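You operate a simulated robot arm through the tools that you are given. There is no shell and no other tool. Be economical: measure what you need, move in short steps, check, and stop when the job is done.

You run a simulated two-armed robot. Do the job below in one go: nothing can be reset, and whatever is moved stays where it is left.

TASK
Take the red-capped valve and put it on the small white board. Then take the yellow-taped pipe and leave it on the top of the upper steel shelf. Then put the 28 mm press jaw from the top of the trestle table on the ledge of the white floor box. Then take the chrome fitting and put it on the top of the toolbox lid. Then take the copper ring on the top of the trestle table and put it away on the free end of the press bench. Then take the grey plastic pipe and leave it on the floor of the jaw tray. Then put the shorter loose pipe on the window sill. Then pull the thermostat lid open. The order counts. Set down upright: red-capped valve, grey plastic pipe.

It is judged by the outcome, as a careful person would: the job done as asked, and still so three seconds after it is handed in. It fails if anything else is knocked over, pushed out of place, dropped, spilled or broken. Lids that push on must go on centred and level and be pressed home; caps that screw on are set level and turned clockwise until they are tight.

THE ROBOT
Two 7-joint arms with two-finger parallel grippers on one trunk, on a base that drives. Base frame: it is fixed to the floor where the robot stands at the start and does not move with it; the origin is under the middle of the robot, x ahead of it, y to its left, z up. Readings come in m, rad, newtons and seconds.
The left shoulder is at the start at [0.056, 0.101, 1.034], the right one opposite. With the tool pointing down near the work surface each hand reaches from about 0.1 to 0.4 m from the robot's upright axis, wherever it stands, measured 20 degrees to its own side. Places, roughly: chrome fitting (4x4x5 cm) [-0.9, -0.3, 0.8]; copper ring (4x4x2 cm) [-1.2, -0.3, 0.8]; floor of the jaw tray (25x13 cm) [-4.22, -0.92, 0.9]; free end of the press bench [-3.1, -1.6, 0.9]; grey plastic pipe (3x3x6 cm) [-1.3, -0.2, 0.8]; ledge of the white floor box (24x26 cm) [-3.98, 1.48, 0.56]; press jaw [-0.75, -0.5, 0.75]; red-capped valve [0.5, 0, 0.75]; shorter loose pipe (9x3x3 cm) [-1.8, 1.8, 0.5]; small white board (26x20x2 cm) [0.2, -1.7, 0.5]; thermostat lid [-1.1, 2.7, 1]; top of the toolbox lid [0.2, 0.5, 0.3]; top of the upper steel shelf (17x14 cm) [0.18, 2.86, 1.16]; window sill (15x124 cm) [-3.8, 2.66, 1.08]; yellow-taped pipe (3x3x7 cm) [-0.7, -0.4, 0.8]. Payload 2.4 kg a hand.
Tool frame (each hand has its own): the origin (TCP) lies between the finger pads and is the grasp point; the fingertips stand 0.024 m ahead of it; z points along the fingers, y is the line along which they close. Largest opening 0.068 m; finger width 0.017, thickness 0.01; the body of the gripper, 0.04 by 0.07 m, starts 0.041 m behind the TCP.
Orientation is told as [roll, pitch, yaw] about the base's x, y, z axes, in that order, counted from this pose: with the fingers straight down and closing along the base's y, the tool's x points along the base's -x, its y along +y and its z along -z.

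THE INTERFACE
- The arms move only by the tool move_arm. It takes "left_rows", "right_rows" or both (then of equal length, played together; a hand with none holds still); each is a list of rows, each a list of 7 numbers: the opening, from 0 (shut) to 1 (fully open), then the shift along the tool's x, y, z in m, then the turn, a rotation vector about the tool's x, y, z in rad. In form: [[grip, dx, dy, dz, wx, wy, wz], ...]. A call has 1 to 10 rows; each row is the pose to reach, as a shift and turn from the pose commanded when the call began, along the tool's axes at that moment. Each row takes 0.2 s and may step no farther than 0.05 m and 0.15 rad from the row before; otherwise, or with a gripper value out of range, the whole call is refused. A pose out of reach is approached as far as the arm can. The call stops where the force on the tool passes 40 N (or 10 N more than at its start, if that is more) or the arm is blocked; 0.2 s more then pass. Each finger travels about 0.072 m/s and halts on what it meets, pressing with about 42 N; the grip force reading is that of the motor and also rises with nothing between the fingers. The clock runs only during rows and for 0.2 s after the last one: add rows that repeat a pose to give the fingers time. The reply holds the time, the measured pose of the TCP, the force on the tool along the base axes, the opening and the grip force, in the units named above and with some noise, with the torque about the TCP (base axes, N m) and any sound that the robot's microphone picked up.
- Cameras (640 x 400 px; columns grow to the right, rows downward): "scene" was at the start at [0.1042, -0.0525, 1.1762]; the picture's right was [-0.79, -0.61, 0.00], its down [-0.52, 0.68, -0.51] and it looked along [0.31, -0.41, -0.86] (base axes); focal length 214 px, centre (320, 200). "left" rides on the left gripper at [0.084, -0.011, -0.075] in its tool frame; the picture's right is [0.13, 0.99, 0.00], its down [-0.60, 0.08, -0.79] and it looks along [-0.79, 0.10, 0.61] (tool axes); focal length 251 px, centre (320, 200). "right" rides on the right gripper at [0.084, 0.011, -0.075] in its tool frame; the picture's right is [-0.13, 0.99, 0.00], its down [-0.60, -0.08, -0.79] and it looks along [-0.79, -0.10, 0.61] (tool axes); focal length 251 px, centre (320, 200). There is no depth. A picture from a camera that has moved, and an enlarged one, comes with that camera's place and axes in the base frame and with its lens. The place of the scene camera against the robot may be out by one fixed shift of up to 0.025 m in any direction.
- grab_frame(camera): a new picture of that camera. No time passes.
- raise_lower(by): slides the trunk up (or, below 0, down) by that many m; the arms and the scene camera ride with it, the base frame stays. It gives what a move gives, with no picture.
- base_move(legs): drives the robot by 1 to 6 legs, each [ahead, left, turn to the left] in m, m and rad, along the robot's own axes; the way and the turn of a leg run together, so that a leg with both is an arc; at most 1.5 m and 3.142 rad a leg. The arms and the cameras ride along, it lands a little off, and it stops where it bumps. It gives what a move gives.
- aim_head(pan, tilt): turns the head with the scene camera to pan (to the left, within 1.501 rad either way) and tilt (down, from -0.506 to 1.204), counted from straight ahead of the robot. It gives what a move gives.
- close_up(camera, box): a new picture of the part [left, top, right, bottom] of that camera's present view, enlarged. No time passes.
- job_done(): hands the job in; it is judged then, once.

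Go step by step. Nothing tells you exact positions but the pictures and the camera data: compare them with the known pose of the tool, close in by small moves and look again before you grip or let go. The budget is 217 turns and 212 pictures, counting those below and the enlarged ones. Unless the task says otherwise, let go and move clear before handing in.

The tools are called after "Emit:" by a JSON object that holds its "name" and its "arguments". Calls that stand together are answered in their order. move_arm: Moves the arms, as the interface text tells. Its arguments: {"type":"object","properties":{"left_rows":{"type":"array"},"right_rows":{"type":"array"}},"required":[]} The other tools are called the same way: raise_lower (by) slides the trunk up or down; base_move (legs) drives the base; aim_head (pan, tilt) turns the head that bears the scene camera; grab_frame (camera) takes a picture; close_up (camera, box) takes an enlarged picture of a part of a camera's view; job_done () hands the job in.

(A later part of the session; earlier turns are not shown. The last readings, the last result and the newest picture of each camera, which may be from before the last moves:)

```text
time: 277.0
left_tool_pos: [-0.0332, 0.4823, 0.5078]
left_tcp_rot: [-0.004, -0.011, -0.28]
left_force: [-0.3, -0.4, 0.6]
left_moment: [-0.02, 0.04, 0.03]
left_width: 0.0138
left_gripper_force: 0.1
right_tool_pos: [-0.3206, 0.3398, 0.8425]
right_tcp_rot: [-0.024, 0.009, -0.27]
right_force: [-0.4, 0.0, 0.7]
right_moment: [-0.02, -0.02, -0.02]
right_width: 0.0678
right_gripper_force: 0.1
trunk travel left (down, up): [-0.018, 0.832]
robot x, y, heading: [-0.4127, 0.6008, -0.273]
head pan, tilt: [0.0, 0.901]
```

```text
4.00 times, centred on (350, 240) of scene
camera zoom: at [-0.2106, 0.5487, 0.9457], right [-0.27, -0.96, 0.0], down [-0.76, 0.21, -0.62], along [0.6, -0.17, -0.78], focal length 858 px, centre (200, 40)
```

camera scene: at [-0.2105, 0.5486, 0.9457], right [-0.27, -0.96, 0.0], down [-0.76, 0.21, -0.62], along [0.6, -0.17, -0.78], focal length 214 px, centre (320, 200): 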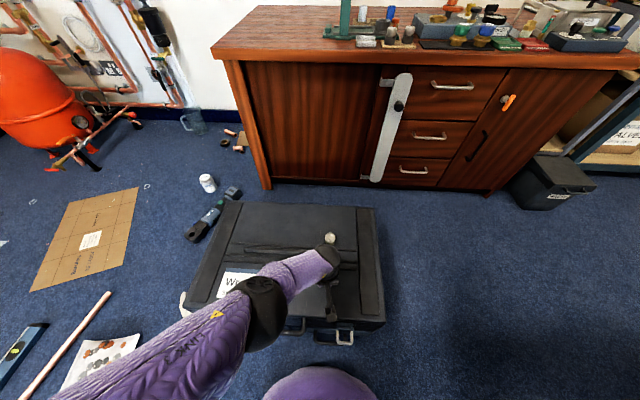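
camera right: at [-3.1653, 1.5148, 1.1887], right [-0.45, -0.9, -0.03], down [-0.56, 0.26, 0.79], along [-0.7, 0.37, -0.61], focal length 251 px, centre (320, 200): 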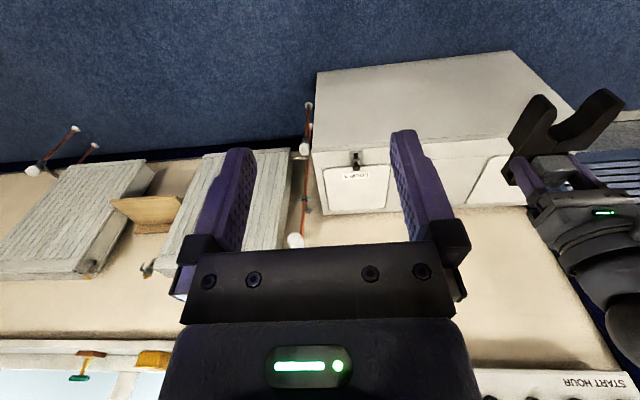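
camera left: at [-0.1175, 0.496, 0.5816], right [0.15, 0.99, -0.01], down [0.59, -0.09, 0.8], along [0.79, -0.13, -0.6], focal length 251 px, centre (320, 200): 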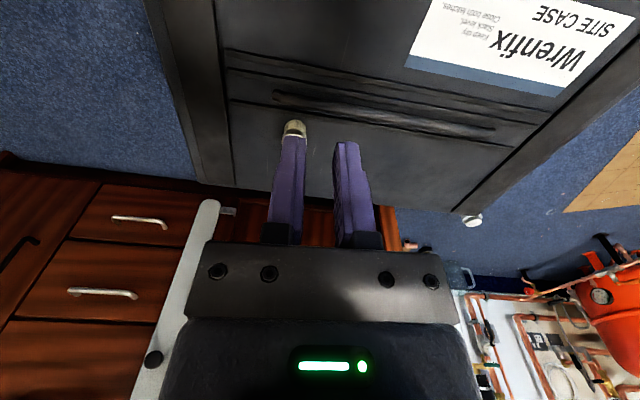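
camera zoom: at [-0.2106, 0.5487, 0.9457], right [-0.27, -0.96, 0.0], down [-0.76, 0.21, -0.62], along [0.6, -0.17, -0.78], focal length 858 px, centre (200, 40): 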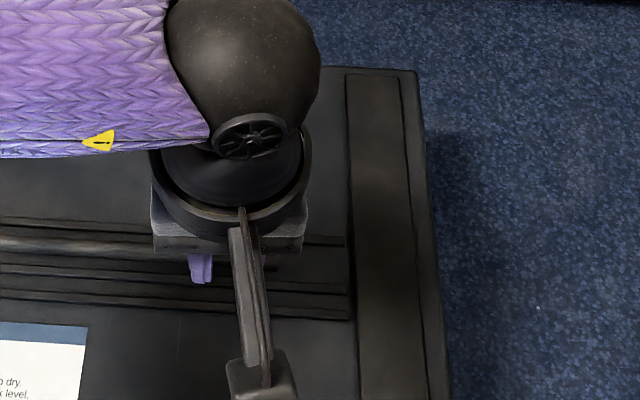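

Emit:
{"name": "move_arm", "arguments": {"left_rows": [[0.2, 0.025, 0.02, -0.02, 0, 0, 0], [0.5, 0.05, 0.04, -0.04, 0, 0, 0], [0.8, 0.075, 0.06, -0.06, 0, 0, 0], [1, 0.1, 0.08, -0.08, 0, 0, 0], [1, 0.1, 0.11, -0.08, 0, 0, 0], [1, 0.1, 0.11, -0.08, 0, 0, 0]]}}

Emit:
{"name": "grab_frame", "arguments": {"camera": "left"}}

Emit:
{"name": "close_up", "arguments": {"camera": "scene", "box": [290, 180, 410, 290]}}

```text
time: 278.4
left_tool_pos: [-0.0981, 0.6194, 0.5846]
left_tcp_rot: [-0.005, -0.012, -0.282]
left_force: [-0.3, 0.5, -0.2]
left_moment: [0.02, -0.02, -0.01]
left_width: 0.0678
left_gripper_force: 0.0
right_tool_pos: [-0.3216, 0.339, 0.8441]
right_tcp_rot: [-0.026, 0.007, -0.267]
right_force: [-0.5, 0.1, -0.6]
right_moment: [0.02, -0.03, 0.02]
right_width: 0.0684
right_gripper_force: 0.3
trunk travel left (down, up): [-0.018, 0.832]
robot x, y, heading: [-0.4125, 0.5998, -0.268]
head pan, tilt: [0.0, 0.901]
```

```text
92 pictures are left
camera left: at [-0.182, 0.6324, 0.6575], right [0.15, 0.99, -0.01], down [0.59, -0.09, 0.8], along [0.79, -0.13, -0.6], focal length 251 px, centre (320, 200)
```

left: 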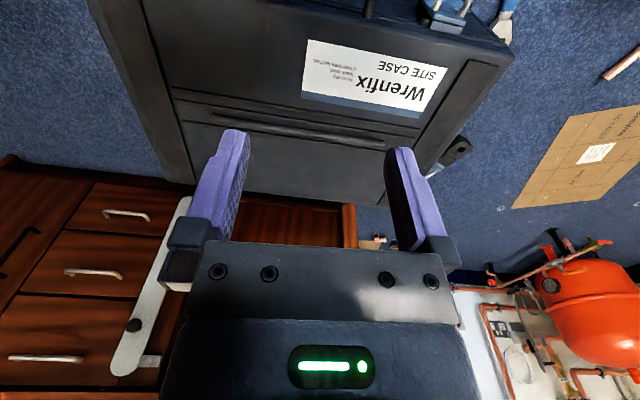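

```text
3.64 times, centred on (350, 235) of scene
camera zoom: at [-0.2106, 0.5487, 0.9458], right [-0.27, -0.96, 0.0], down [-0.76, 0.21, -0.62], along [0.6, -0.17, -0.78], focal length 780 px, centre (211, 73)
```

zoom: 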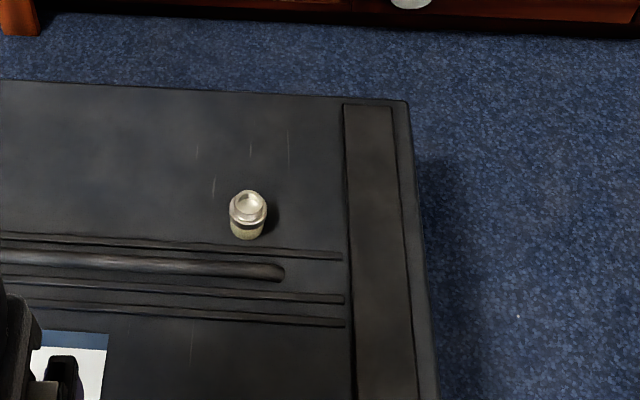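

The fitting stands upright on the toolbox lid, so that part is done. Now I raise up and go back to the table for the copper ring.

Emit:
{"name": "raise_lower", "arguments": {"by": 0.27}}

Emit:
{"name": "move_arm", "arguments": {"left_rows": [[1, 0, -0.03, -0.03, 0, 0, 0], [1, 0, -0.06, -0.06, 0, 0, 0], [1, 0, -0.09, -0.09, 0, 0, 0], [1, 0, -0.09, -0.11, 0, 0, 0]]}}

Emit:
{"name": "base_move", "arguments": {"legs": [[-0.3, 0, 0], [0, 0, -1.66], [0.64, -0.09, 0]]}}

Emit:
{"name": "grab_frame", "arguments": {"camera": "left"}}

```text
time: 281.2
left_tool_pos: [-0.0994, 0.6199, 0.853]
left_tcp_rot: [-0.008, -0.01, -0.283]
left_force: [-0.4, 0.3, -0.2]
left_moment: [-0.01, 0.0, -0.02]
left_width: 0.0684
left_gripper_force: 0.0
right_tool_pos: [-0.3222, 0.3395, 1.1124]
right_tcp_rot: [-0.026, 0.01, -0.269]
right_force: [-0.3, 0.3, -0.1]
right_moment: [-0.01, -0.01, -0.01]
right_width: 0.0676
right_gripper_force: 0.1
trunk travel left (down, up): [-0.288, 0.562]
robot x, y, heading: [-0.4118, 0.6046, -0.272]
head pan, tilt: [0.0, 0.901]
```

```text
time: 282.2
left_tool_pos: [-0.1248, 0.5334, 0.9649]
left_tcp_rot: [-0.006, -0.011, -0.281]
left_force: [0.3, 0.2, 0.4]
left_moment: [0.01, -0.02, -0.01]
left_width: 0.0679
left_gripper_force: 0.0
right_tool_pos: [-0.3218, 0.3384, 1.1116]
right_tcp_rot: [-0.026, 0.007, -0.269]
right_force: [-0.1, 0.0, 0.1]
right_moment: [-0.02, -0.01, 0.02]
right_width: 0.0677
right_gripper_force: 0.1
trunk travel left (down, up): [-0.288, 0.562]
robot x, y, heading: [-0.4165, 0.6035, -0.27]
head pan, tilt: [0.0, 0.901]
```

```text
time: 291.6
left_tool_pos: [-1.1547, -0.149, 0.9638]
left_tcp_rot: [-0.005, -0.012, -2.007]
left_force: [0.9, 0.7, -0.4]
left_moment: [-0.01, 0.0, 0.04]
left_width: 0.0679
left_gripper_force: 0.0
right_tool_pos: [-1.3177, 0.0738, 1.1131]
right_tcp_rot: [-0.024, 0.01, -1.992]
right_force: [-0.4, -0.2, -0.2]
right_moment: [-0.03, 0.01, 0.03]
right_width: 0.0681
right_gripper_force: 0.1
trunk travel left (down, up): [-0.288, 0.562]
robot x, y, heading: [-1.0441, 0.131, -1.996]
head pan, tilt: [0.0, 0.901]
```

```text
90 pictures are left
camera left: at [-1.1293, -0.0685, 1.0379], right [0.95, -0.3, -0.01], down [-0.18, -0.57, 0.8], along [-0.24, -0.76, -0.6], focal length 251 px, centre (320, 200)
```

left: 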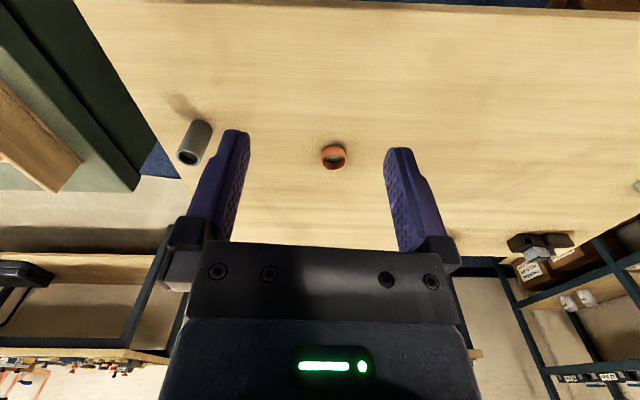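

The ring lies at about [-1.185, -0.304]. I move the hand above it and look.

Emit:
{"name": "move_arm", "arguments": {"left_rows": [[1, -0.035, 0.01, 0.01, 0, 0, 0], [1, -0.07, 0.02, 0.03, 0, 0, 0], [1, -0.105, 0.03, 0.05, 0, 0, 0], [1, -0.135, 0.037, 0.08, 0, 0, 0], [1, -0.152, 0.038, 0.11, 0, 0, 0], [1, -0.152, 0.038, 0.12, 0, 0, 0], [1, -0.152, 0.038, 0.12, 0, 0, 0]]}}

Emit:
{"name": "grab_frame", "arguments": {"camera": "left"}}

```text
time: 293.1
left_tool_pos: [-1.185, -0.3022, 0.8471]
left_tcp_rot: [-0.005, -0.01, -2.006]
left_force: [0.3, 0.5, -0.2]
left_moment: [0.0, 0.0, 0.01]
left_width: 0.0681
left_gripper_force: 0.1
right_tool_pos: [-1.3173, 0.074, 1.1128]
right_tcp_rot: [-0.025, 0.009, -1.993]
right_force: [0.7, -0.2, -0.2]
right_moment: [-0.02, -0.02, 0.02]
right_width: 0.0682
right_gripper_force: 0.1
trunk travel left (down, up): [-0.288, 0.562]
robot x, y, heading: [-1.0395, 0.1224, -1.994]
head pan, tilt: [0.0, 0.901]
```

```text
89 pictures are left
camera left: at [-1.1591, -0.2227, 0.9205], right [0.95, -0.3, -0.01], down [-0.18, -0.57, 0.8], along [-0.25, -0.76, -0.6], focal length 251 px, centre (320, 200)
```

left: 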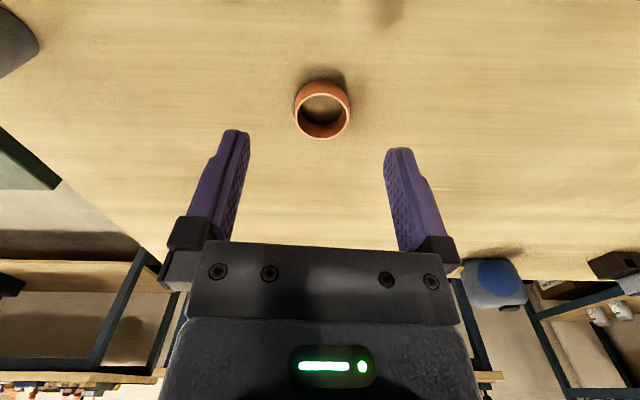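

Centred. I go down close to the table, grip the ring and lift.

Emit:
{"name": "move_arm", "arguments": {"left_rows": [[1, -0.004, 0, 0.03, 0, 0, 0], [1, -0.004, 0, 0.045, 0, 0, 0], [1, -0.004, 0, 0.053, 0, 0, 0], [0.7, -0.004, 0, 0.053, 0, 0, 0], [0.4, -0.004, 0, 0.053, 0, 0, 0], [0.3, -0.004, 0, 0.053, 0, 0, 0], [0.3, -0.004, 0, 0.053, 0, 0, 0]]}}

Emit:
{"name": "grab_frame", "arguments": {"camera": "left"}}

```text
time: 294.8
left_tool_pos: [-1.1889, -0.3067, 0.7911]
left_tcp_rot: [-0.006, -0.011, -2.008]
left_force: [0.7, -0.2, 0.8]
left_moment: [0.01, 0.02, 0.0]
left_width: 0.0205
left_gripper_force: 0.0
right_tool_pos: [-1.3181, 0.0748, 1.112]
right_tcp_rot: [-0.024, 0.009, -1.993]
right_force: [-0.1, 0.9, -0.5]
right_moment: [-0.01, 0.0, 0.0]
right_width: 0.0681
right_gripper_force: 0.1
trunk travel left (down, up): [-0.288, 0.562]
robot x, y, heading: [-1.0442, 0.1253, -1.994]
head pan, tilt: [0.0, 0.901]
```

```text
88 pictures are left
camera left: at [-1.1623, -0.2255, 0.865], right [0.95, -0.3, -0.01], down [-0.18, -0.57, 0.8], along [-0.24, -0.76, -0.6], focal length 251 px, centre (320, 200)
```

left: 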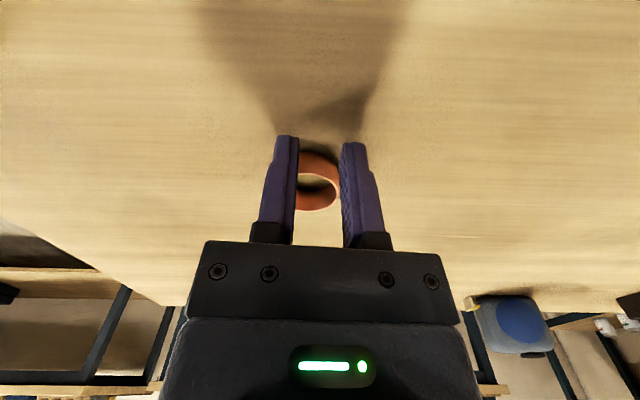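

The fingers closed to 20 mm without force, though the ring shows between them. I zoom in to understand.

Emit:
{"name": "close_up", "arguments": {"camera": "left", "box": [240, 120, 400, 250]}}

Emit:
{"name": "close_up", "arguments": {"camera": "scene", "box": [240, 60, 440, 200]}}

```text
3.08 times, centred on (320, 185) of left
camera zoom: at [-1.1623, -0.2255, 0.865], right [0.95, -0.3, -0.01], down [-0.18, -0.57, 0.8], along [-0.24, -0.76, -0.6], focal length 774 px, centre (320, 246)
```

zoom: 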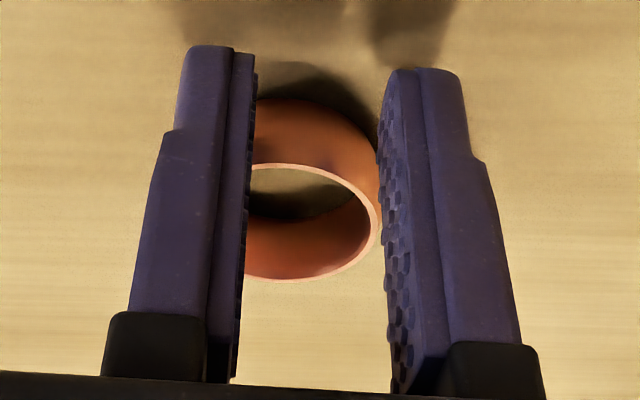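

```text
2.86 times, centred on (340, 130) of scene
camera zoom: at [-1.0926, 0.0117, 1.2237], right [-0.91, 0.41, 0.0], down [0.32, 0.71, -0.62], along [-0.26, -0.57, -0.78], focal length 613 px, centre (263, 400)
```

zoom: 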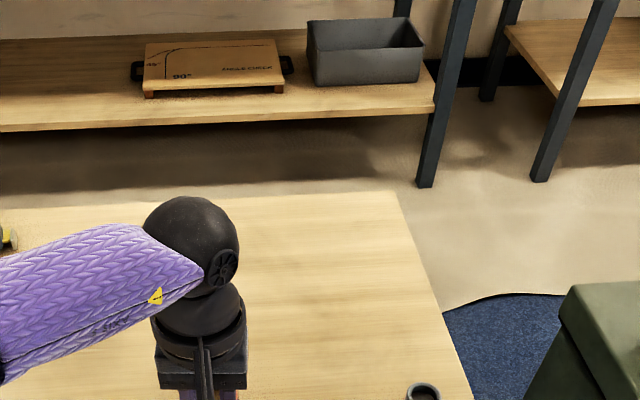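

The ring was nudged ahead rather than gripped; the table is a bit lower than I assumed. I open, rise and look again.

Emit:
{"name": "move_arm", "arguments": {"left_rows": [[0.6, 0, 0, -0.02, 0, 0, 0], [1, 0, 0, -0.04, 0, 0, 0], [1, 0, 0, -0.06, 0, 0, 0], [1, 0, 0, -0.06, 0, 0, 0]]}}

Emit:
{"name": "grab_frame", "arguments": {"camera": "left"}}

```text
time: 295.8
left_tool_pos: [-1.187, -0.307, 0.8503]
left_tcp_rot: [-0.004, -0.011, -2.006]
left_force: [-0.3, 0.4, -0.1]
left_moment: [0.0, -0.01, 0.0]
left_width: 0.068
left_gripper_force: 0.1
right_tool_pos: [-1.3192, 0.0748, 1.1135]
right_tcp_rot: [-0.024, 0.009, -1.992]
right_force: [0.1, -0.1, 0.1]
right_moment: [-0.01, -0.02, 0.01]
right_width: 0.0682
right_gripper_force: 0.1
trunk travel left (down, up): [-0.288, 0.562]
robot x, y, heading: [-1.0449, 0.1232, -1.999]
head pan, tilt: [0.0, 0.901]
```

```text
85 pictures are left
camera left: at [-1.1615, -0.2268, 0.9234], right [0.95, -0.3, -0.01], down [-0.18, -0.57, 0.8], along [-0.24, -0.76, -0.6], focal length 251 px, centre (320, 200)
```

left: 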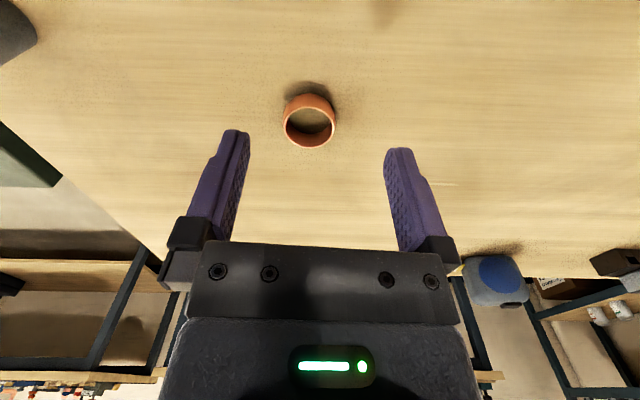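

The ring is now about 2 cm ahead at [-1.197, -0.325], its rim at z 0.78. I re-centre and go lower this time.

Emit:
{"name": "move_arm", "arguments": {"left_rows": [[1, -0.02, -0.004, 0.02, 0, 0, 0], [1, -0.02, -0.004, 0.045, 0, 0, 0], [1, -0.02, -0.004, 0.056, 0, 0, 0], [1, -0.02, -0.004, 0.06, 0, 0, 0], [1, -0.02, -0.004, 0.063, 0, 0, 0], [1, -0.02, -0.004, 0.066, 0, 0, 0], [1, -0.02, -0.004, 0.068, 0, 0, 0]]}}

Emit:
{"name": "grab_frame", "arguments": {"camera": "left"}}

```text
time: 297.4
left_tool_pos: [-1.2006, -0.3238, 0.7844]
left_tcp_rot: [-0.005, -0.012, -2.006]
left_force: [1.1, -0.2, 3.0]
left_moment: [-0.02, -0.1, 0.02]
left_width: 0.0681
left_gripper_force: 0.0
right_tool_pos: [-1.318, 0.0744, 1.1123]
right_tcp_rot: [-0.024, 0.01, -1.993]
right_force: [0.0, -0.7, 0.0]
right_moment: [-0.04, -0.01, 0.0]
right_width: 0.0681
right_gripper_force: 0.1
trunk travel left (down, up): [-0.288, 0.562]
robot x, y, heading: [-1.0437, 0.1265, -1.996]
head pan, tilt: [0.0, 0.901]
```

```text
84 pictures are left
camera left: at [-1.1744, -0.2434, 0.858], right [0.95, -0.3, -0.01], down [-0.18, -0.57, 0.8], along [-0.24, -0.76, -0.6], focal length 251 px, centre (320, 200)
```

left: 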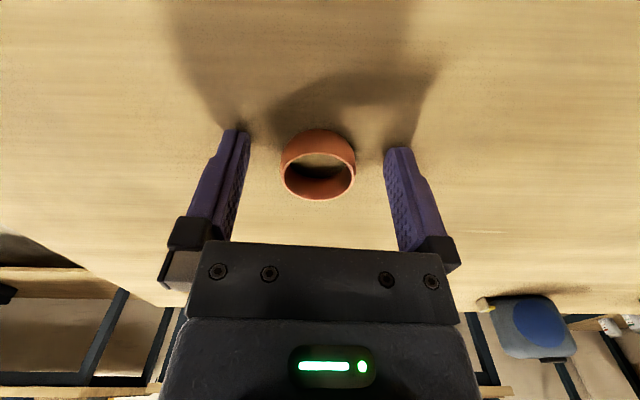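

The tips just touch the table and the ring is centred. I close gently and lift.

Emit:
{"name": "move_arm", "arguments": {"left_rows": [[0.8, 0, 0, -0.001, 0, 0, 0], [0.6, 0, 0, -0.001, 0, 0, 0], [0.4, 0, 0, -0.001, 0, 0, 0], [0.3, 0, 0, -0.001, 0, 0, 0], [0.3, 0, 0, -0.001, 0, 0, 0], [0.3, 0, 0, -0.001, 0, 0, 0]]}}

Emit:
{"name": "grab_frame", "arguments": {"camera": "left"}}

```text
time: 298.8
left_tool_pos: [-1.2003, -0.3235, 0.787]
left_tcp_rot: [-0.003, -0.01, -2.006]
left_force: [-0.2, 0.2, 0.2]
left_moment: [-0.02, -0.01, -0.01]
left_width: 0.0359
left_gripper_force: 42.1
right_tool_pos: [-1.318, 0.075, 1.1125]
right_tcp_rot: [-0.026, 0.01, -1.993]
right_force: [-0.7, 0.4, -0.3]
right_moment: [-0.01, 0.0, 0.02]
right_width: 0.0679
right_gripper_force: 0.0
trunk travel left (down, up): [-0.288, 0.562]
robot x, y, heading: [-1.0443, 0.1274, -1.993]
head pan, tilt: [0.0, 0.901]
```

```text
83 pictures are left
camera left: at [-1.1742, -0.2433, 0.8596], right [0.95, -0.3, -0.01], down [-0.18, -0.57, 0.8], along [-0.24, -0.76, -0.6], focal length 251 px, centre (320, 200)
```

left: 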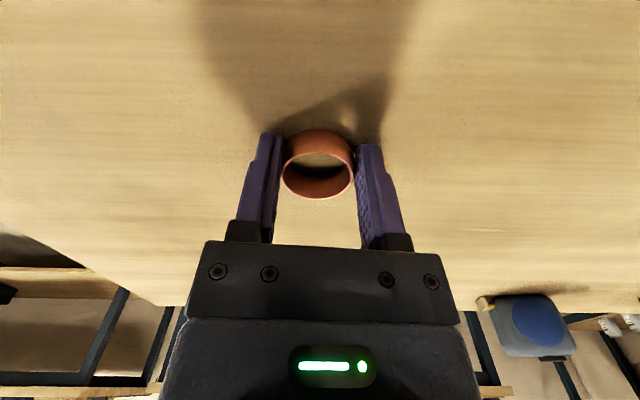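

The ring is held at 36 mm. I lift it, back off and travel along the corridor to the west, then face the benches in the south.

Emit:
{"name": "move_arm", "arguments": {"left_rows": [[0.3, 0, 0, -0.04, 0, 0, 0], [0.3, 0, 0, -0.08, 0, 0, 0], [0.3, 0.03, 0, -0.12, 0, 0, 0], [0.3, 0.07, 0, -0.15, 0, 0, 0], [0.3, 0.11, 0, -0.18, 0, 0, 0], [0.3, 0.15, 0, -0.2, 0, 0, 0]]}}

Emit:
{"name": "base_move", "arguments": {"legs": [[-0.2, 0, 0], [0, 0, -1.51], [0.33, 0.15, 0], [1.45, 0, 0], [0.2, 0, 0], [0, 0, 1.56]]}}

Emit:
{"name": "aim_head", "arguments": {"pan": 0.0, "tilt": 0.4}}

Emit:
{"name": "grab_frame", "arguments": {"camera": "scene"}}

```text
time: 300.1
left_tool_pos: [-1.1315, -0.1844, 0.982]
left_tcp_rot: [-0.004, -0.012, -2.005]
left_force: [0.0, 0.2, 0.6]
left_moment: [-0.01, 0.0, 0.0]
left_width: 0.0354
left_gripper_force: 42.0
right_tool_pos: [-1.3184, 0.0744, 1.1127]
right_tcp_rot: [-0.024, 0.01, -1.993]
right_force: [-0.4, 0.3, 0.0]
right_moment: [0.01, 0.04, 0.01]
right_width: 0.0681
right_gripper_force: 0.1
trunk travel left (down, up): [-0.288, 0.562]
robot x, y, heading: [-1.0442, 0.1289, -2.001]
head pan, tilt: [0.0, 0.901]
```

```text
time: 319.2
left_tool_pos: [-2.8733, 0.5477, 0.9816]
left_tcp_rot: [-0.005, -0.011, -1.867]
left_force: [-0.2, -0.4, -0.4]
left_moment: [-0.01, -0.01, -0.02]
left_width: 0.0338
left_gripper_force: 41.9
right_tool_pos: [-3.0955, 0.7802, 1.1126]
right_tcp_rot: [-0.026, 0.009, -1.854]
right_force: [0.0, 0.4, -0.3]
right_moment: [-0.01, 0.04, 0.0]
right_width: 0.0682
right_gripper_force: 0.0
trunk travel left (down, up): [-0.288, 0.562]
robot x, y, heading: [-2.8286, 0.8689, -1.857]
head pan, tilt: [0.0, 0.901]
```

```text
time: 320.2
left_tool_pos: [-2.8747, 0.5482, 0.9822]
left_tcp_rot: [-0.005, -0.01, -1.866]
left_force: [0.4, -0.4, -0.6]
left_moment: [0.0, -0.01, -0.04]
left_width: 0.034
left_gripper_force: 41.6
right_tool_pos: [-3.0948, 0.7809, 1.1122]
right_tcp_rot: [-0.024, 0.009, -1.853]
right_force: [-0.5, 0.2, -0.5]
right_moment: [-0.01, -0.01, -0.02]
right_width: 0.0679
right_gripper_force: 0.1
trunk travel left (down, up): [-0.288, 0.562]
robot x, y, heading: [-2.8302, 0.8718, -1.857]
head pan, tilt: [0.0, 0.4]
```

```text
82 pictures are left
camera scene: at [-2.8676, 0.7323, 1.2666], right [-0.96, 0.28, 0.0], down [0.11, 0.37, -0.92], along [-0.26, -0.88, -0.39], focal length 214 px, centre (320, 200)
```

scene: 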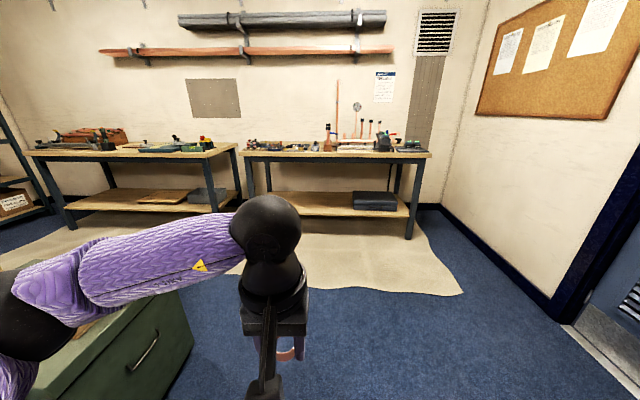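

The grip width is slowly shrinking, as it did with the fitting. I check the ring in the hand.

Emit:
{"name": "close_up", "arguments": {"camera": "left", "box": [220, 110, 420, 250]}}

Emit:
{"name": "close_up", "arguments": {"camera": "scene", "box": [20, 110, 460, 240]}}

```text
2.86 times, centred on (320, 180) of left
camera zoom: at [-2.8594, 0.6321, 1.0555], right [0.99, -0.16, -0.01], down [-0.09, -0.59, 0.8], along [-0.14, -0.79, -0.6], focal length 718 px, centre (320, 257)
```

zoom: 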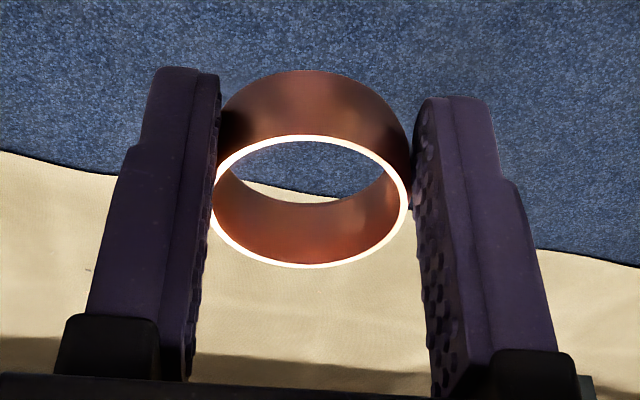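

```text
1.45 times, centred on (240, 175) of scene
camera zoom: at [-2.8676, 0.7323, 1.2666], right [-0.96, 0.28, 0.0], down [0.11, 0.37, -0.92], along [-0.26, -0.88, -0.39], focal length 312 px, centre (436, 236)
```

zoom: 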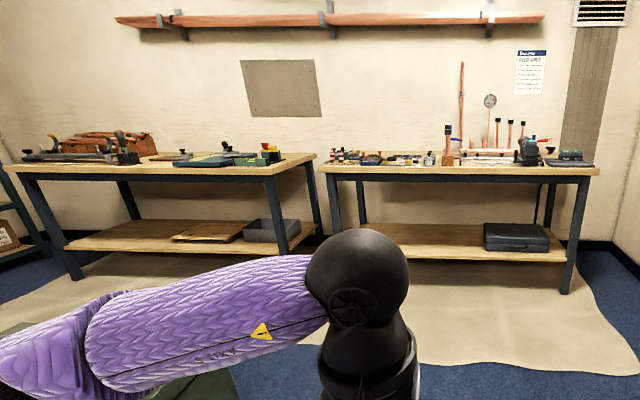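

The ring is still between the pads but creeping, so I'll hold it with less squeeze. The second bench on the right seems to be the press bench; I drive closer to see its free end.

Emit:
{"name": "move_arm", "arguments": {"left_rows": [[0.48, 0, 0, 0, 0, 0, 0]]}}

Emit:
{"name": "base_move", "arguments": {"legs": [[0.95, 0, -0.07], [0.3, 0.35, 0]]}}

Emit:
{"name": "aim_head", "arguments": {"pan": -0.1, "tilt": 0.55}}

Emit:
{"name": "grab_frame", "arguments": {"camera": "scene"}}

Emit:
{"name": "grab_frame", "arguments": {"camera": "left"}}

```text
time: 320.6
left_tool_pos: [-2.8751, 0.5489, 0.9827]
left_tcp_rot: [-0.006, -0.011, -1.866]
left_force: [0.2, -0.4, 0.2]
left_moment: [0.0, 0.02, 0.02]
left_width: 0.0336
left_gripper_force: 42.4
right_tool_pos: [-3.0959, 0.7791, 1.1129]
right_tcp_rot: [-0.025, 0.011, -1.853]
right_force: [-1.0, -0.3, 0.8]
right_moment: [0.0, 0.0, 0.0]
right_width: 0.0679
right_gripper_force: 0.0
trunk travel left (down, up): [-0.288, 0.562]
robot x, y, heading: [-2.8325, 0.8687, -1.861]
head pan, tilt: [0.0, 0.4]
```

```text
time: 327.8
left_tool_pos: [-2.9722, -0.73, 0.9809]
left_tcp_rot: [-0.005, -0.01, -1.941]
left_force: [0.2, 1.1, 0.5]
left_moment: [-0.01, -0.02, 0.0]
left_width: 0.0339
left_gripper_force: 42.3
right_tool_pos: [-3.174, -0.481, 1.1138]
right_tcp_rot: [-0.025, 0.009, -1.928]
right_force: [0.3, 0.2, 0.1]
right_moment: [-0.03, -0.01, 0.0]
right_width: 0.0678
right_gripper_force: 0.2
trunk travel left (down, up): [-0.288, 0.562]
robot x, y, heading: [-2.9056, -0.411, -1.932]
head pan, tilt: [0.0, 0.4]
```

```text
time: 328.5
left_tool_pos: [-2.9729, -0.7292, 0.9814]
left_tcp_rot: [-0.005, -0.011, -1.941]
left_force: [0.0, 0.9, -0.1]
left_moment: [0.02, 0.01, 0.02]
left_width: 0.0342
left_gripper_force: 42.0
right_tool_pos: [-3.1751, -0.482, 1.1132]
right_tcp_rot: [-0.023, 0.008, -1.927]
right_force: [-0.5, -0.4, -0.7]
right_moment: [0.03, 0.0, -0.02]
right_width: 0.0682
right_gripper_force: 0.2
trunk travel left (down, up): [-0.288, 0.562]
robot x, y, heading: [-2.9032, -0.4104, -1.931]
head pan, tilt: [-0.099, 0.55]
```

```text
79 pictures are left
camera scene: at [-2.9591, -0.5397, 1.2531], right [-0.9, 0.44, 0.0], down [0.23, 0.47, -0.85], along [-0.38, -0.76, -0.52], focal length 214 px, centre (320, 200)
```

scene: 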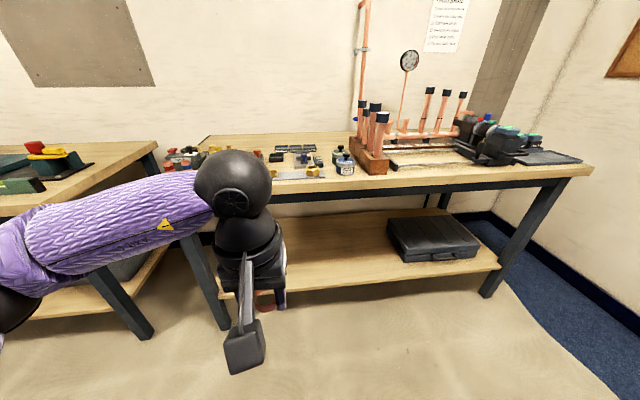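

```text
78 pictures are left
camera left: at [-2.9513, -0.6466, 1.0555], right [0.97, -0.24, -0.01], down [-0.14, -0.58, 0.8], along [-0.2, -0.78, -0.6], focal length 251 px, centre (320, 200)
```

left: 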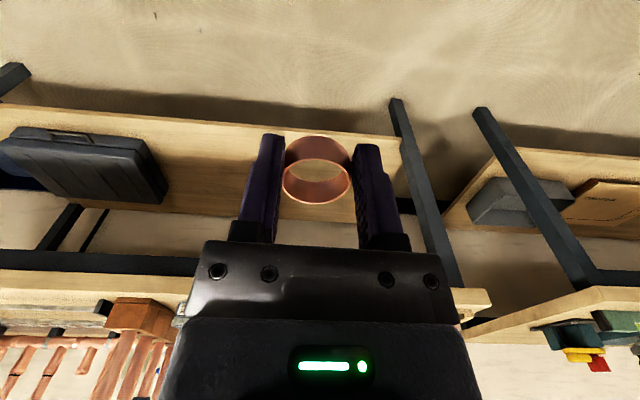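

I drive closer, keeping the ring high, to see the free end of that bench.

Emit:
{"name": "base_move", "arguments": {"legs": [[0.33, 0, 0]]}}

Emit:
{"name": "grab_frame", "arguments": {"camera": "left"}}

Emit:
{"name": "grab_frame", "arguments": {"camera": "right"}}

Emit:
{"name": "grab_frame", "arguments": {"camera": "scene"}}

```text
time: 330.6
left_tool_pos: [-3.0906, -1.0363, 0.9819]
left_tcp_rot: [-0.005, -0.01, -1.948]
left_force: [0.0, 0.0, 0.3]
left_moment: [-0.01, 0.01, -0.02]
left_width: 0.0336
left_gripper_force: 42.2
right_tool_pos: [-3.2929, -0.7888, 1.1125]
right_tcp_rot: [-0.025, 0.008, -1.934]
right_force: [0.7, -0.5, 0.4]
right_moment: [-0.01, 0.04, 0.01]
right_width: 0.068
right_gripper_force: 0.1
trunk travel left (down, up): [-0.288, 0.562]
robot x, y, heading: [-3.0196, -0.7238, -1.94]
head pan, tilt: [-0.099, 0.55]
```

```text
77 pictures are left
camera left: at [-3.0697, -0.9544, 1.0555], right [0.97, -0.24, -0.01], down [-0.14, -0.58, 0.8], along [-0.2, -0.77, -0.6], focal length 251 px, centre (320, 200)
```

left: 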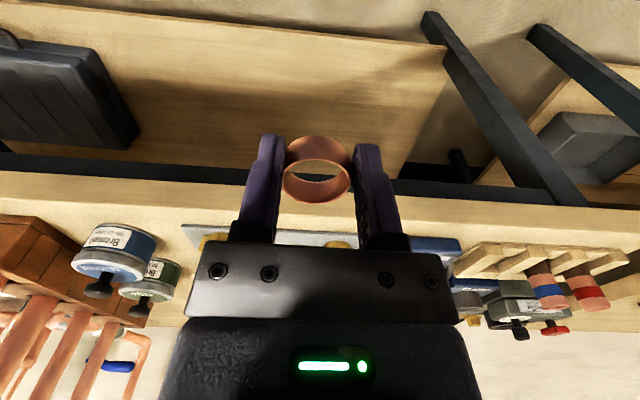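

```text
76 pictures are left
camera right: at [-3.2515, -0.7156, 1.1887], right [0.88, -0.47, -0.03], down [-0.27, -0.55, 0.79], along [-0.39, -0.69, -0.61], focal length 251 px, centre (320, 200)
```

right: 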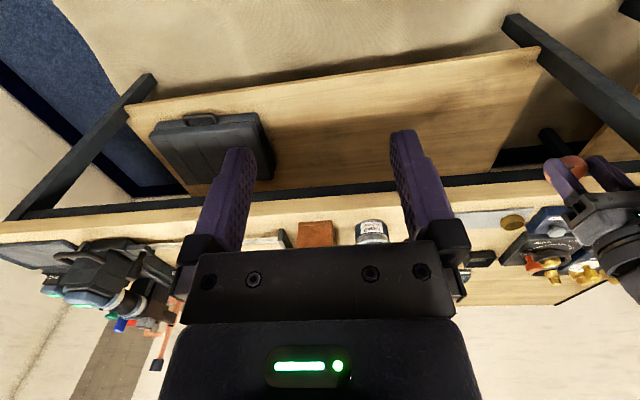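

```text
75 pictures are left
camera scene: at [-3.077, -0.8475, 1.253], right [-0.89, 0.45, 0.0], down [0.23, 0.47, -0.85], along [-0.38, -0.76, -0.52], focal length 214 px, centre (320, 200)
```

scene: 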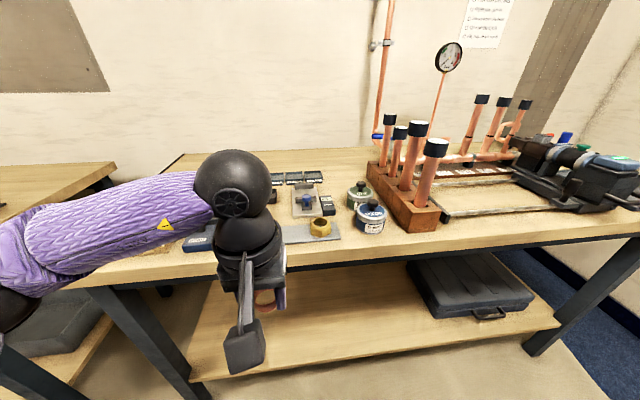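

The free spot should be near [-3.1, -1.6], hidden behind my wrist. I shift left and look from there.

Emit:
{"name": "base_move", "arguments": {"legs": [[0, 0.3, 0]]}}

Emit:
{"name": "aim_head", "arguments": {"pan": -0.5, "tilt": 0.7}}

Emit:
{"name": "grab_frame", "arguments": {"camera": "scene"}}

```text
time: 332.7
left_tool_pos: [-2.8108, -1.142, 0.9829]
left_tcp_rot: [-0.007, -0.01, -1.939]
left_force: [-0.3, -0.2, -0.2]
left_moment: [0.0, -0.03, -0.03]
left_width: 0.0337
left_gripper_force: 42.4
right_tool_pos: [-3.0129, -0.8965, 1.1119]
right_tcp_rot: [-0.025, 0.008, -1.925]
right_force: [-0.1, 0.4, -0.2]
right_moment: [-0.03, -0.02, -0.04]
right_width: 0.068
right_gripper_force: 0.0
trunk travel left (down, up): [-0.288, 0.562]
robot x, y, heading: [-2.7451, -0.8259, -1.924]
head pan, tilt: [-0.099, 0.55]
```

```text
time: 333.6
left_tool_pos: [-2.8099, -1.1429, 0.9831]
left_tcp_rot: [-0.006, -0.01, -1.939]
left_force: [-0.3, 0.0, -0.6]
left_moment: [0.0, 0.01, -0.01]
left_width: 0.0339
left_gripper_force: 41.9
right_tool_pos: [-3.0139, -0.895, 1.1115]
right_tcp_rot: [-0.023, 0.01, -1.928]
right_force: [0.5, 0.6, 0.5]
right_moment: [0.01, 0.01, -0.03]
right_width: 0.0679
right_gripper_force: 0.1
trunk travel left (down, up): [-0.288, 0.562]
robot x, y, heading: [-2.7417, -0.8254, -1.927]
head pan, tilt: [-0.499, 0.7]
```

```text
74 pictures are left
camera scene: at [-2.8221, -0.9283, 1.2399], right [-0.65, 0.76, 0.0], down [0.49, 0.42, -0.77], along [-0.58, -0.5, -0.64], focal length 214 px, centre (320, 200)
```

scene: 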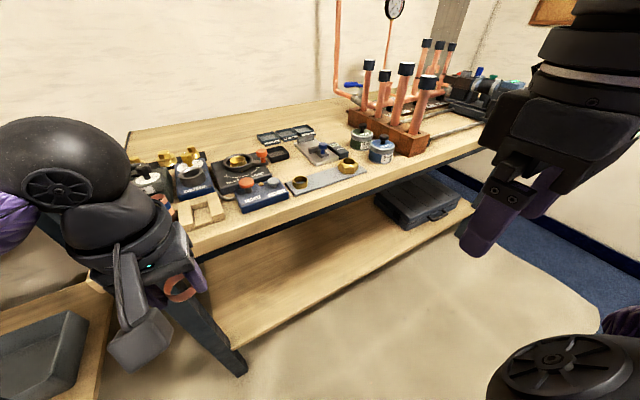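

The open surface is at the back of this bench end, behind several devices. I raise the trunk for a better view from above.

Emit:
{"name": "raise_lower", "arguments": {"by": 0.3}}

Emit:
{"name": "aim_head", "arguments": {"pan": -0.45, "tilt": 0.85}}

Emit:
{"name": "close_up", "arguments": {"camera": "scene", "box": [100, 20, 500, 270]}}

Emit:
{"name": "grab_frame", "arguments": {"camera": "right"}}

```text
time: 336.6
left_tool_pos: [-2.8118, -1.143, 1.2829]
left_tcp_rot: [-0.008, -0.011, -1.939]
left_force: [-0.7, 0.8, -0.5]
left_moment: [-0.01, -0.02, 0.0]
left_width: 0.0337
left_gripper_force: 42.3
right_tool_pos: [-3.0137, -0.8964, 1.4118]
right_tcp_rot: [-0.024, 0.009, -1.926]
right_force: [-0.4, 1.0, 0.5]
right_moment: [-0.01, 0.01, 0.03]
right_width: 0.0681
right_gripper_force: 0.0
trunk travel left (down, up): [-0.588, 0.262]
robot x, y, heading: [-2.7448, -0.8316, -1.93]
head pan, tilt: [-0.499, 0.7]
```

```text
time: 337.3
left_tool_pos: [-2.8098, -1.1417, 1.2816]
left_tcp_rot: [-0.006, -0.011, -1.939]
left_force: [0.1, 0.4, -0.4]
left_moment: [0.02, -0.01, 0.03]
left_width: 0.0338
left_gripper_force: 41.7
right_tool_pos: [-3.014, -0.8959, 1.4125]
right_tcp_rot: [-0.023, 0.009, -1.926]
right_force: [-0.6, 0.2, 0.8]
right_moment: [0.0, -0.01, 0.01]
right_width: 0.068
right_gripper_force: 0.0
trunk travel left (down, up): [-0.588, 0.262]
robot x, y, heading: [-2.7435, -0.8297, -1.927]
head pan, tilt: [-0.45, 0.85]
```

```text
1.60 times, centred on (300, 145) of scene
camera zoom: at [-2.8017, -0.8923, 1.5295], right [-0.69, 0.72, 0.0], down [0.54, 0.52, -0.66], along [-0.48, -0.46, -0.75], focal length 343 px, centre (352, 288)
```

zoom: 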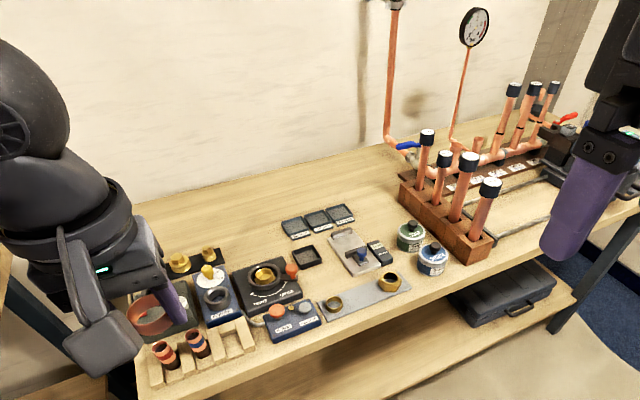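

```text
72 pictures are left
camera right: at [-2.9732, -0.8227, 1.4887], right [0.88, -0.47, -0.03], down [-0.27, -0.55, 0.79], along [-0.38, -0.69, -0.61], focal length 251 px, centre (320, 200)
```

right: 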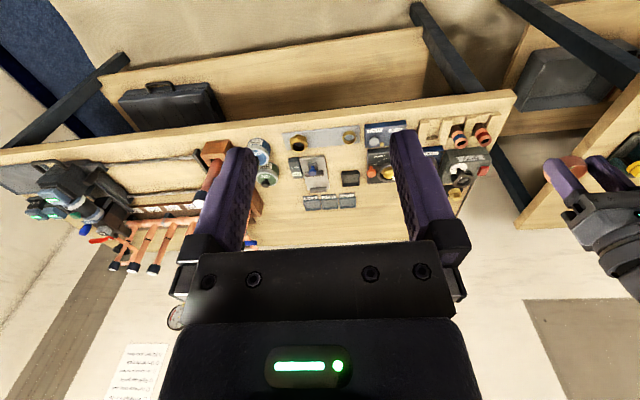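

The bench's free area is at the back, so I must reach over the low items with the hand tilted forward. I position the base squarely in front first, keeping the hand high.

Emit:
{"name": "base_move", "arguments": {"legs": [[0, -0.28, 0], [0.2, 0, 0]]}}

Emit:
{"name": "aim_head", "arguments": {"pan": 0.0, "tilt": 0.95}}

Emit:
{"name": "grab_frame", "arguments": {"camera": "scene"}}

Emit:
{"name": "grab_frame", "arguments": {"camera": "left"}}

```text
time: 340.4
left_tool_pos: [-3.14, -1.2338, 1.2819]
left_tcp_rot: [-0.005, -0.009, -1.939]
left_force: [-0.1, -1.3, -0.4]
left_moment: [0.05, -0.03, 0.01]
left_width: 0.0333
left_gripper_force: 42.4
right_tool_pos: [-3.3428, -0.9884, 1.4118]
right_tcp_rot: [-0.025, 0.01, -1.925]
right_force: [-0.8, -0.5, 0.1]
right_moment: [0.01, 0.01, -0.02]
right_width: 0.0679
right_gripper_force: 0.2
trunk travel left (down, up): [-0.588, 0.262]
robot x, y, heading: [-3.071, -0.9184, -1.931]
head pan, tilt: [-0.45, 0.85]
```

```text
time: 341.3
left_tool_pos: [-3.1411, -1.2346, 1.2823]
left_tcp_rot: [-0.006, -0.01, -1.939]
left_force: [-0.9, 0.3, -0.5]
left_moment: [-0.01, -0.03, -0.03]
left_width: 0.0334
left_gripper_force: 41.8
right_tool_pos: [-3.3436, -0.9865, 1.413]
right_tcp_rot: [-0.025, 0.009, -1.925]
right_force: [0.1, 0.2, -1.9]
right_moment: [0.0, 0.01, -0.02]
right_width: 0.0682
right_gripper_force: 0.1
trunk travel left (down, up): [-0.588, 0.262]
robot x, y, heading: [-3.0724, -0.9188, -1.927]
head pan, tilt: [0.0, 0.949]
```

```text
71 pictures are left
camera scene: at [-3.1007, -0.9981, 1.5219], right [-0.94, 0.35, 0.0], down [0.29, 0.76, -0.58], along [-0.2, -0.55, -0.81], focal length 214 px, centre (320, 200)
```

scene: 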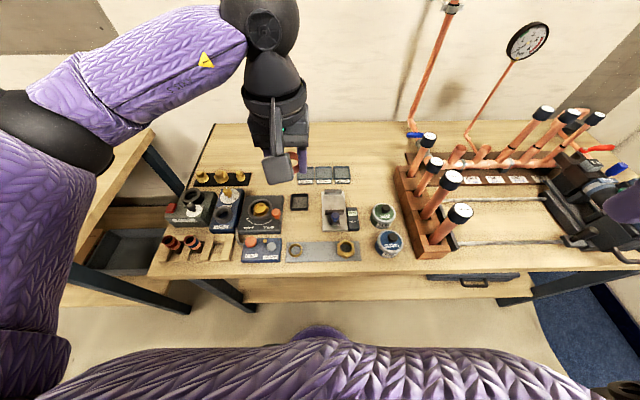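

```text
70 pictures are left
camera left: at [-3.1195, -1.1519, 1.3555], right [0.97, -0.24, -0.01], down [-0.14, -0.59, 0.8], along [-0.19, -0.78, -0.6], focal length 251 px, centre (320, 200)
```

left: 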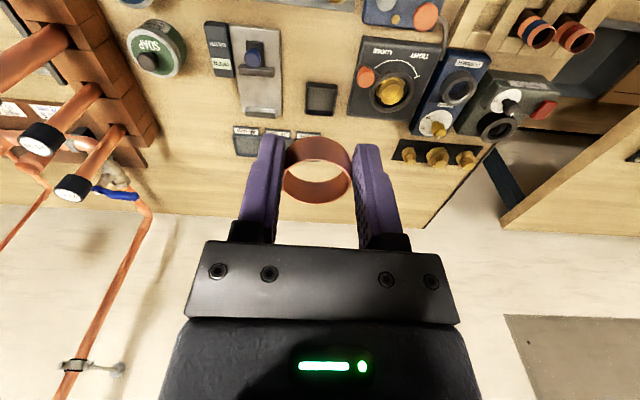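

The spot at about [-3.12, -1.59] is clear, but my gripper camera would foul the devices when the hand tilts. I back off a bit and try turning the hand half around so the camera sits on top.

Emit:
{"name": "base_move", "arguments": {"legs": [[-0.25, 0, 0]]}}

Emit:
{"name": "move_arm", "arguments": {"left_rows": [[0.48, 0, 0, 0, 0, 0, 0.15], [0.48, 0, 0, 0, 0, 0, 0.3], [0.48, 0, 0, 0, 0, 0, 0.45], [0.48, 0, 0, 0, 0, 0, 0.6], [0.48, 0, 0, 0, 0, 0, 0.75], [0.48, 0, 0, 0, 0, 0, 0.9], [0.48, 0, 0, 0, 0, 0, 1.05], [0.48, 0, 0, 0, 0, 0, 1.2], [0.48, 0, 0, 0, 0, 0, 1.35], [0.48, 0, 0, 0, 0, 0, 1.5]]}}

Emit:
{"name": "grab_frame", "arguments": {"camera": "scene"}}

```text
time: 343.1
left_tool_pos: [-3.0517, -0.9974, 1.2821]
left_tcp_rot: [-0.004, -0.013, -1.941]
left_force: [-0.2, 0.1, 0.4]
left_moment: [-0.05, 0.0, -0.03]
left_width: 0.0336
left_gripper_force: 42.3
right_tool_pos: [-3.2539, -0.7494, 1.4122]
right_tcp_rot: [-0.024, 0.008, -1.925]
right_force: [-0.5, -0.2, -0.8]
right_moment: [-0.02, -0.02, 0.03]
right_width: 0.068
right_gripper_force: 0.0
trunk travel left (down, up): [-0.588, 0.262]
robot x, y, heading: [-2.983, -0.6797, -1.926]
head pan, tilt: [0.0, 0.949]
```

```text
time: 345.3
left_tool_pos: [-3.0647, -0.9773, 1.284]
left_tcp_rot: [0.009, -0.009, 3.04]
left_force: [-0.8, -0.4, -0.3]
left_moment: [0.01, 0.0, 0.01]
left_width: 0.034
left_gripper_force: 42.0
left hand out of reach, approached as far as the arm can: row 9, 10
right_tool_pos: [-3.2547, -0.7494, 1.412]
right_tcp_rot: [-0.025, 0.008, -1.925]
right_force: [0.7, 0.3, 0.7]
right_moment: [-0.04, -0.03, -0.03]
right_width: 0.0682
right_gripper_force: 0.0
trunk travel left (down, up): [-0.588, 0.262]
robot x, y, heading: [-2.9843, -0.6826, -1.934]
head pan, tilt: [0.0, 0.949]
```

```text
69 pictures are left
camera scene: at [-3.0115, -0.7616, 1.5219], right [-0.94, 0.35, 0.0], down [0.29, 0.76, -0.58], along [-0.2, -0.54, -0.81], focal length 214 px, centre (320, 200)
```

scene: 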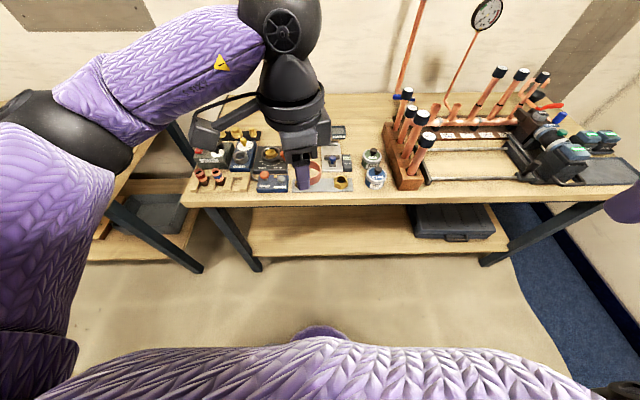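

That way reaches its limit; the other way should have more room. I turn the hand the opposite direction.

Emit:
{"name": "move_arm", "arguments": {"left_rows": [[0.48, 0, 0, 0, 0, 0, -0.15], [0.48, 0, 0, 0, 0, 0, -0.3], [0.48, 0, 0, 0, 0, 0, -0.45], [0.48, 0, 0, 0, 0, 0, -0.6], [0.48, 0, 0, 0, 0, 0, -0.75], [0.48, 0, 0, 0, 0, 0, -0.9], [0.48, 0, 0, 0, 0, 0, -1.05], [0.48, 0, 0, 0, 0, 0, -1.2], [0.48, 0, 0, 0, 0, 0, -1.35], [0.48, 0, 0, 0, 0, 0, -1.5]]}}

Emit:
{"name": "move_arm", "arguments": {"left_rows": [[0.48, 0, 0, 0, 0, 0, -0.15], [0.48, 0, 0, 0, 0, 0, -0.3], [0.48, 0, 0, 0, 0, 0, -0.45], [0.48, 0, 0, 0, 0, 0, -0.6], [0.48, 0, 0, 0, 0, 0, -0.75], [0.48, 0, 0, 0, 0, 0, -0.9], [0.48, 0, 0, 0, 0, 0, -1.05], [0.48, 0, 0, 0, 0, 0, -1.2], [0.48, 0, 0, 0, 0, 0, -1.35], [0.48, 0, 0, 0, 0, 0, -1.5]]}}

Emit:
{"name": "move_arm", "arguments": {"left_rows": [[0.48, 0, 0, 0, 0, 0, -0.15], [0.48, 0, 0, 0, 0, 0, -0.3], [0.48, 0, 0, 0, 0, 0, -0.45], [0.48, 0, 0, 0, 0, 0, -0.6], [0.48, 0, 0, 0, 0, 0, -0.75], [0.48, 0, 0, 0, 0, 0, -0.9], [0.48, 0, 0, 0, 0, 0, -1.05], [0.48, 0, 0, 0, 0, 0, -1.2], [0.48, 0, 0, 0, 0, 0, -1.3]]}}

Emit:
{"name": "grab_frame", "arguments": {"camera": "scene"}}

Emit:
{"name": "grab_frame", "arguments": {"camera": "left"}}

```text
time: 347.5
left_tool_pos: [-3.0635, -0.979, 1.2857]
left_tcp_rot: [-0.008, -0.008, -1.738]
left_force: [-0.6, 0.0, -0.7]
left_moment: [0.02, 0.03, 0.0]
left_width: 0.034
left_gripper_force: 42.2
right_tool_pos: [-3.2553, -0.7497, 1.4135]
right_tcp_rot: [-0.024, 0.01, -1.927]
right_force: [-0.1, 0.0, 0.0]
right_moment: [0.0, 0.0, 0.02]
right_width: 0.068
right_gripper_force: 0.1
trunk travel left (down, up): [-0.588, 0.262]
robot x, y, heading: [-2.9845, -0.6794, -1.928]
head pan, tilt: [0.0, 0.949]
```

```text
time: 349.7
left_tool_pos: [-3.0635, -0.9774, 1.285]
left_tcp_rot: [-0.011, 0.006, -0.237]
left_force: [0.7, 1.1, -0.6]
left_moment: [-0.02, -0.01, 0.01]
left_width: 0.0338
left_gripper_force: 41.7
right_tool_pos: [-3.2557, -0.7504, 1.4125]
right_tcp_rot: [-0.024, 0.009, -1.927]
right_force: [-0.4, 0.1, -0.6]
right_moment: [0.01, 0.03, 0.0]
right_width: 0.0681
right_gripper_force: 0.1
trunk travel left (down, up): [-0.588, 0.262]
robot x, y, heading: [-2.9857, -0.6783, -1.934]
head pan, tilt: [0.0, 0.949]
```

```text
time: 351.7
left_tool_pos: [-3.0633, -0.9772, 1.2851]
left_tcp_rot: [0.007, 0.01, 1.061]
left_force: [0.4, -0.6, 0.2]
left_moment: [-0.01, 0.01, -0.01]
left_width: 0.0339
left_gripper_force: 41.7
right_tool_pos: [-3.2551, -0.7499, 1.4122]
right_tcp_rot: [-0.024, 0.009, -1.927]
right_force: [-1.0, -0.1, 0.8]
right_moment: [0.0, 0.01, -0.02]
right_width: 0.0682
right_gripper_force: 0.1
trunk travel left (down, up): [-0.588, 0.262]
robot x, y, heading: [-2.9861, -0.6825, -1.93]
head pan, tilt: [0.0, 0.949]
```

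```text
68 pictures are left
camera scene: at [-3.0119, -0.7612, 1.5219], right [-0.94, 0.35, 0.0], down [0.29, 0.76, -0.58], along [-0.2, -0.54, -0.81], focal length 214 px, centre (320, 200)
```

scene: 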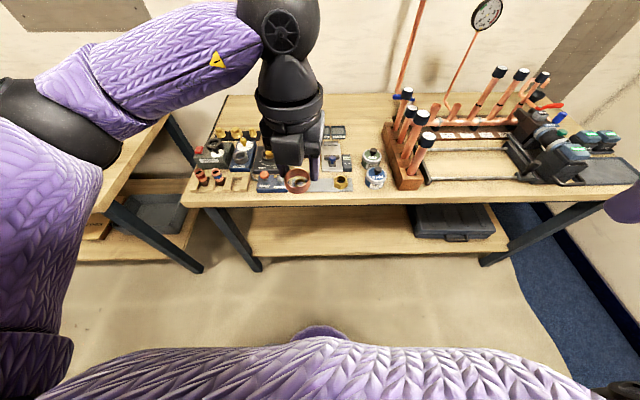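

```text
67 pictures are left
camera left: at [-3.0939, -1.0562, 1.3605], right [-0.93, 0.37, 0.01], down [0.23, 0.57, 0.79], along [0.29, 0.73, -0.62], focal length 251 px, centre (320, 200)
```

left: 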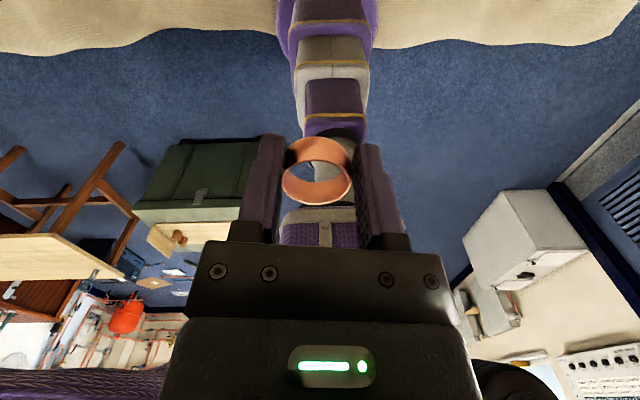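

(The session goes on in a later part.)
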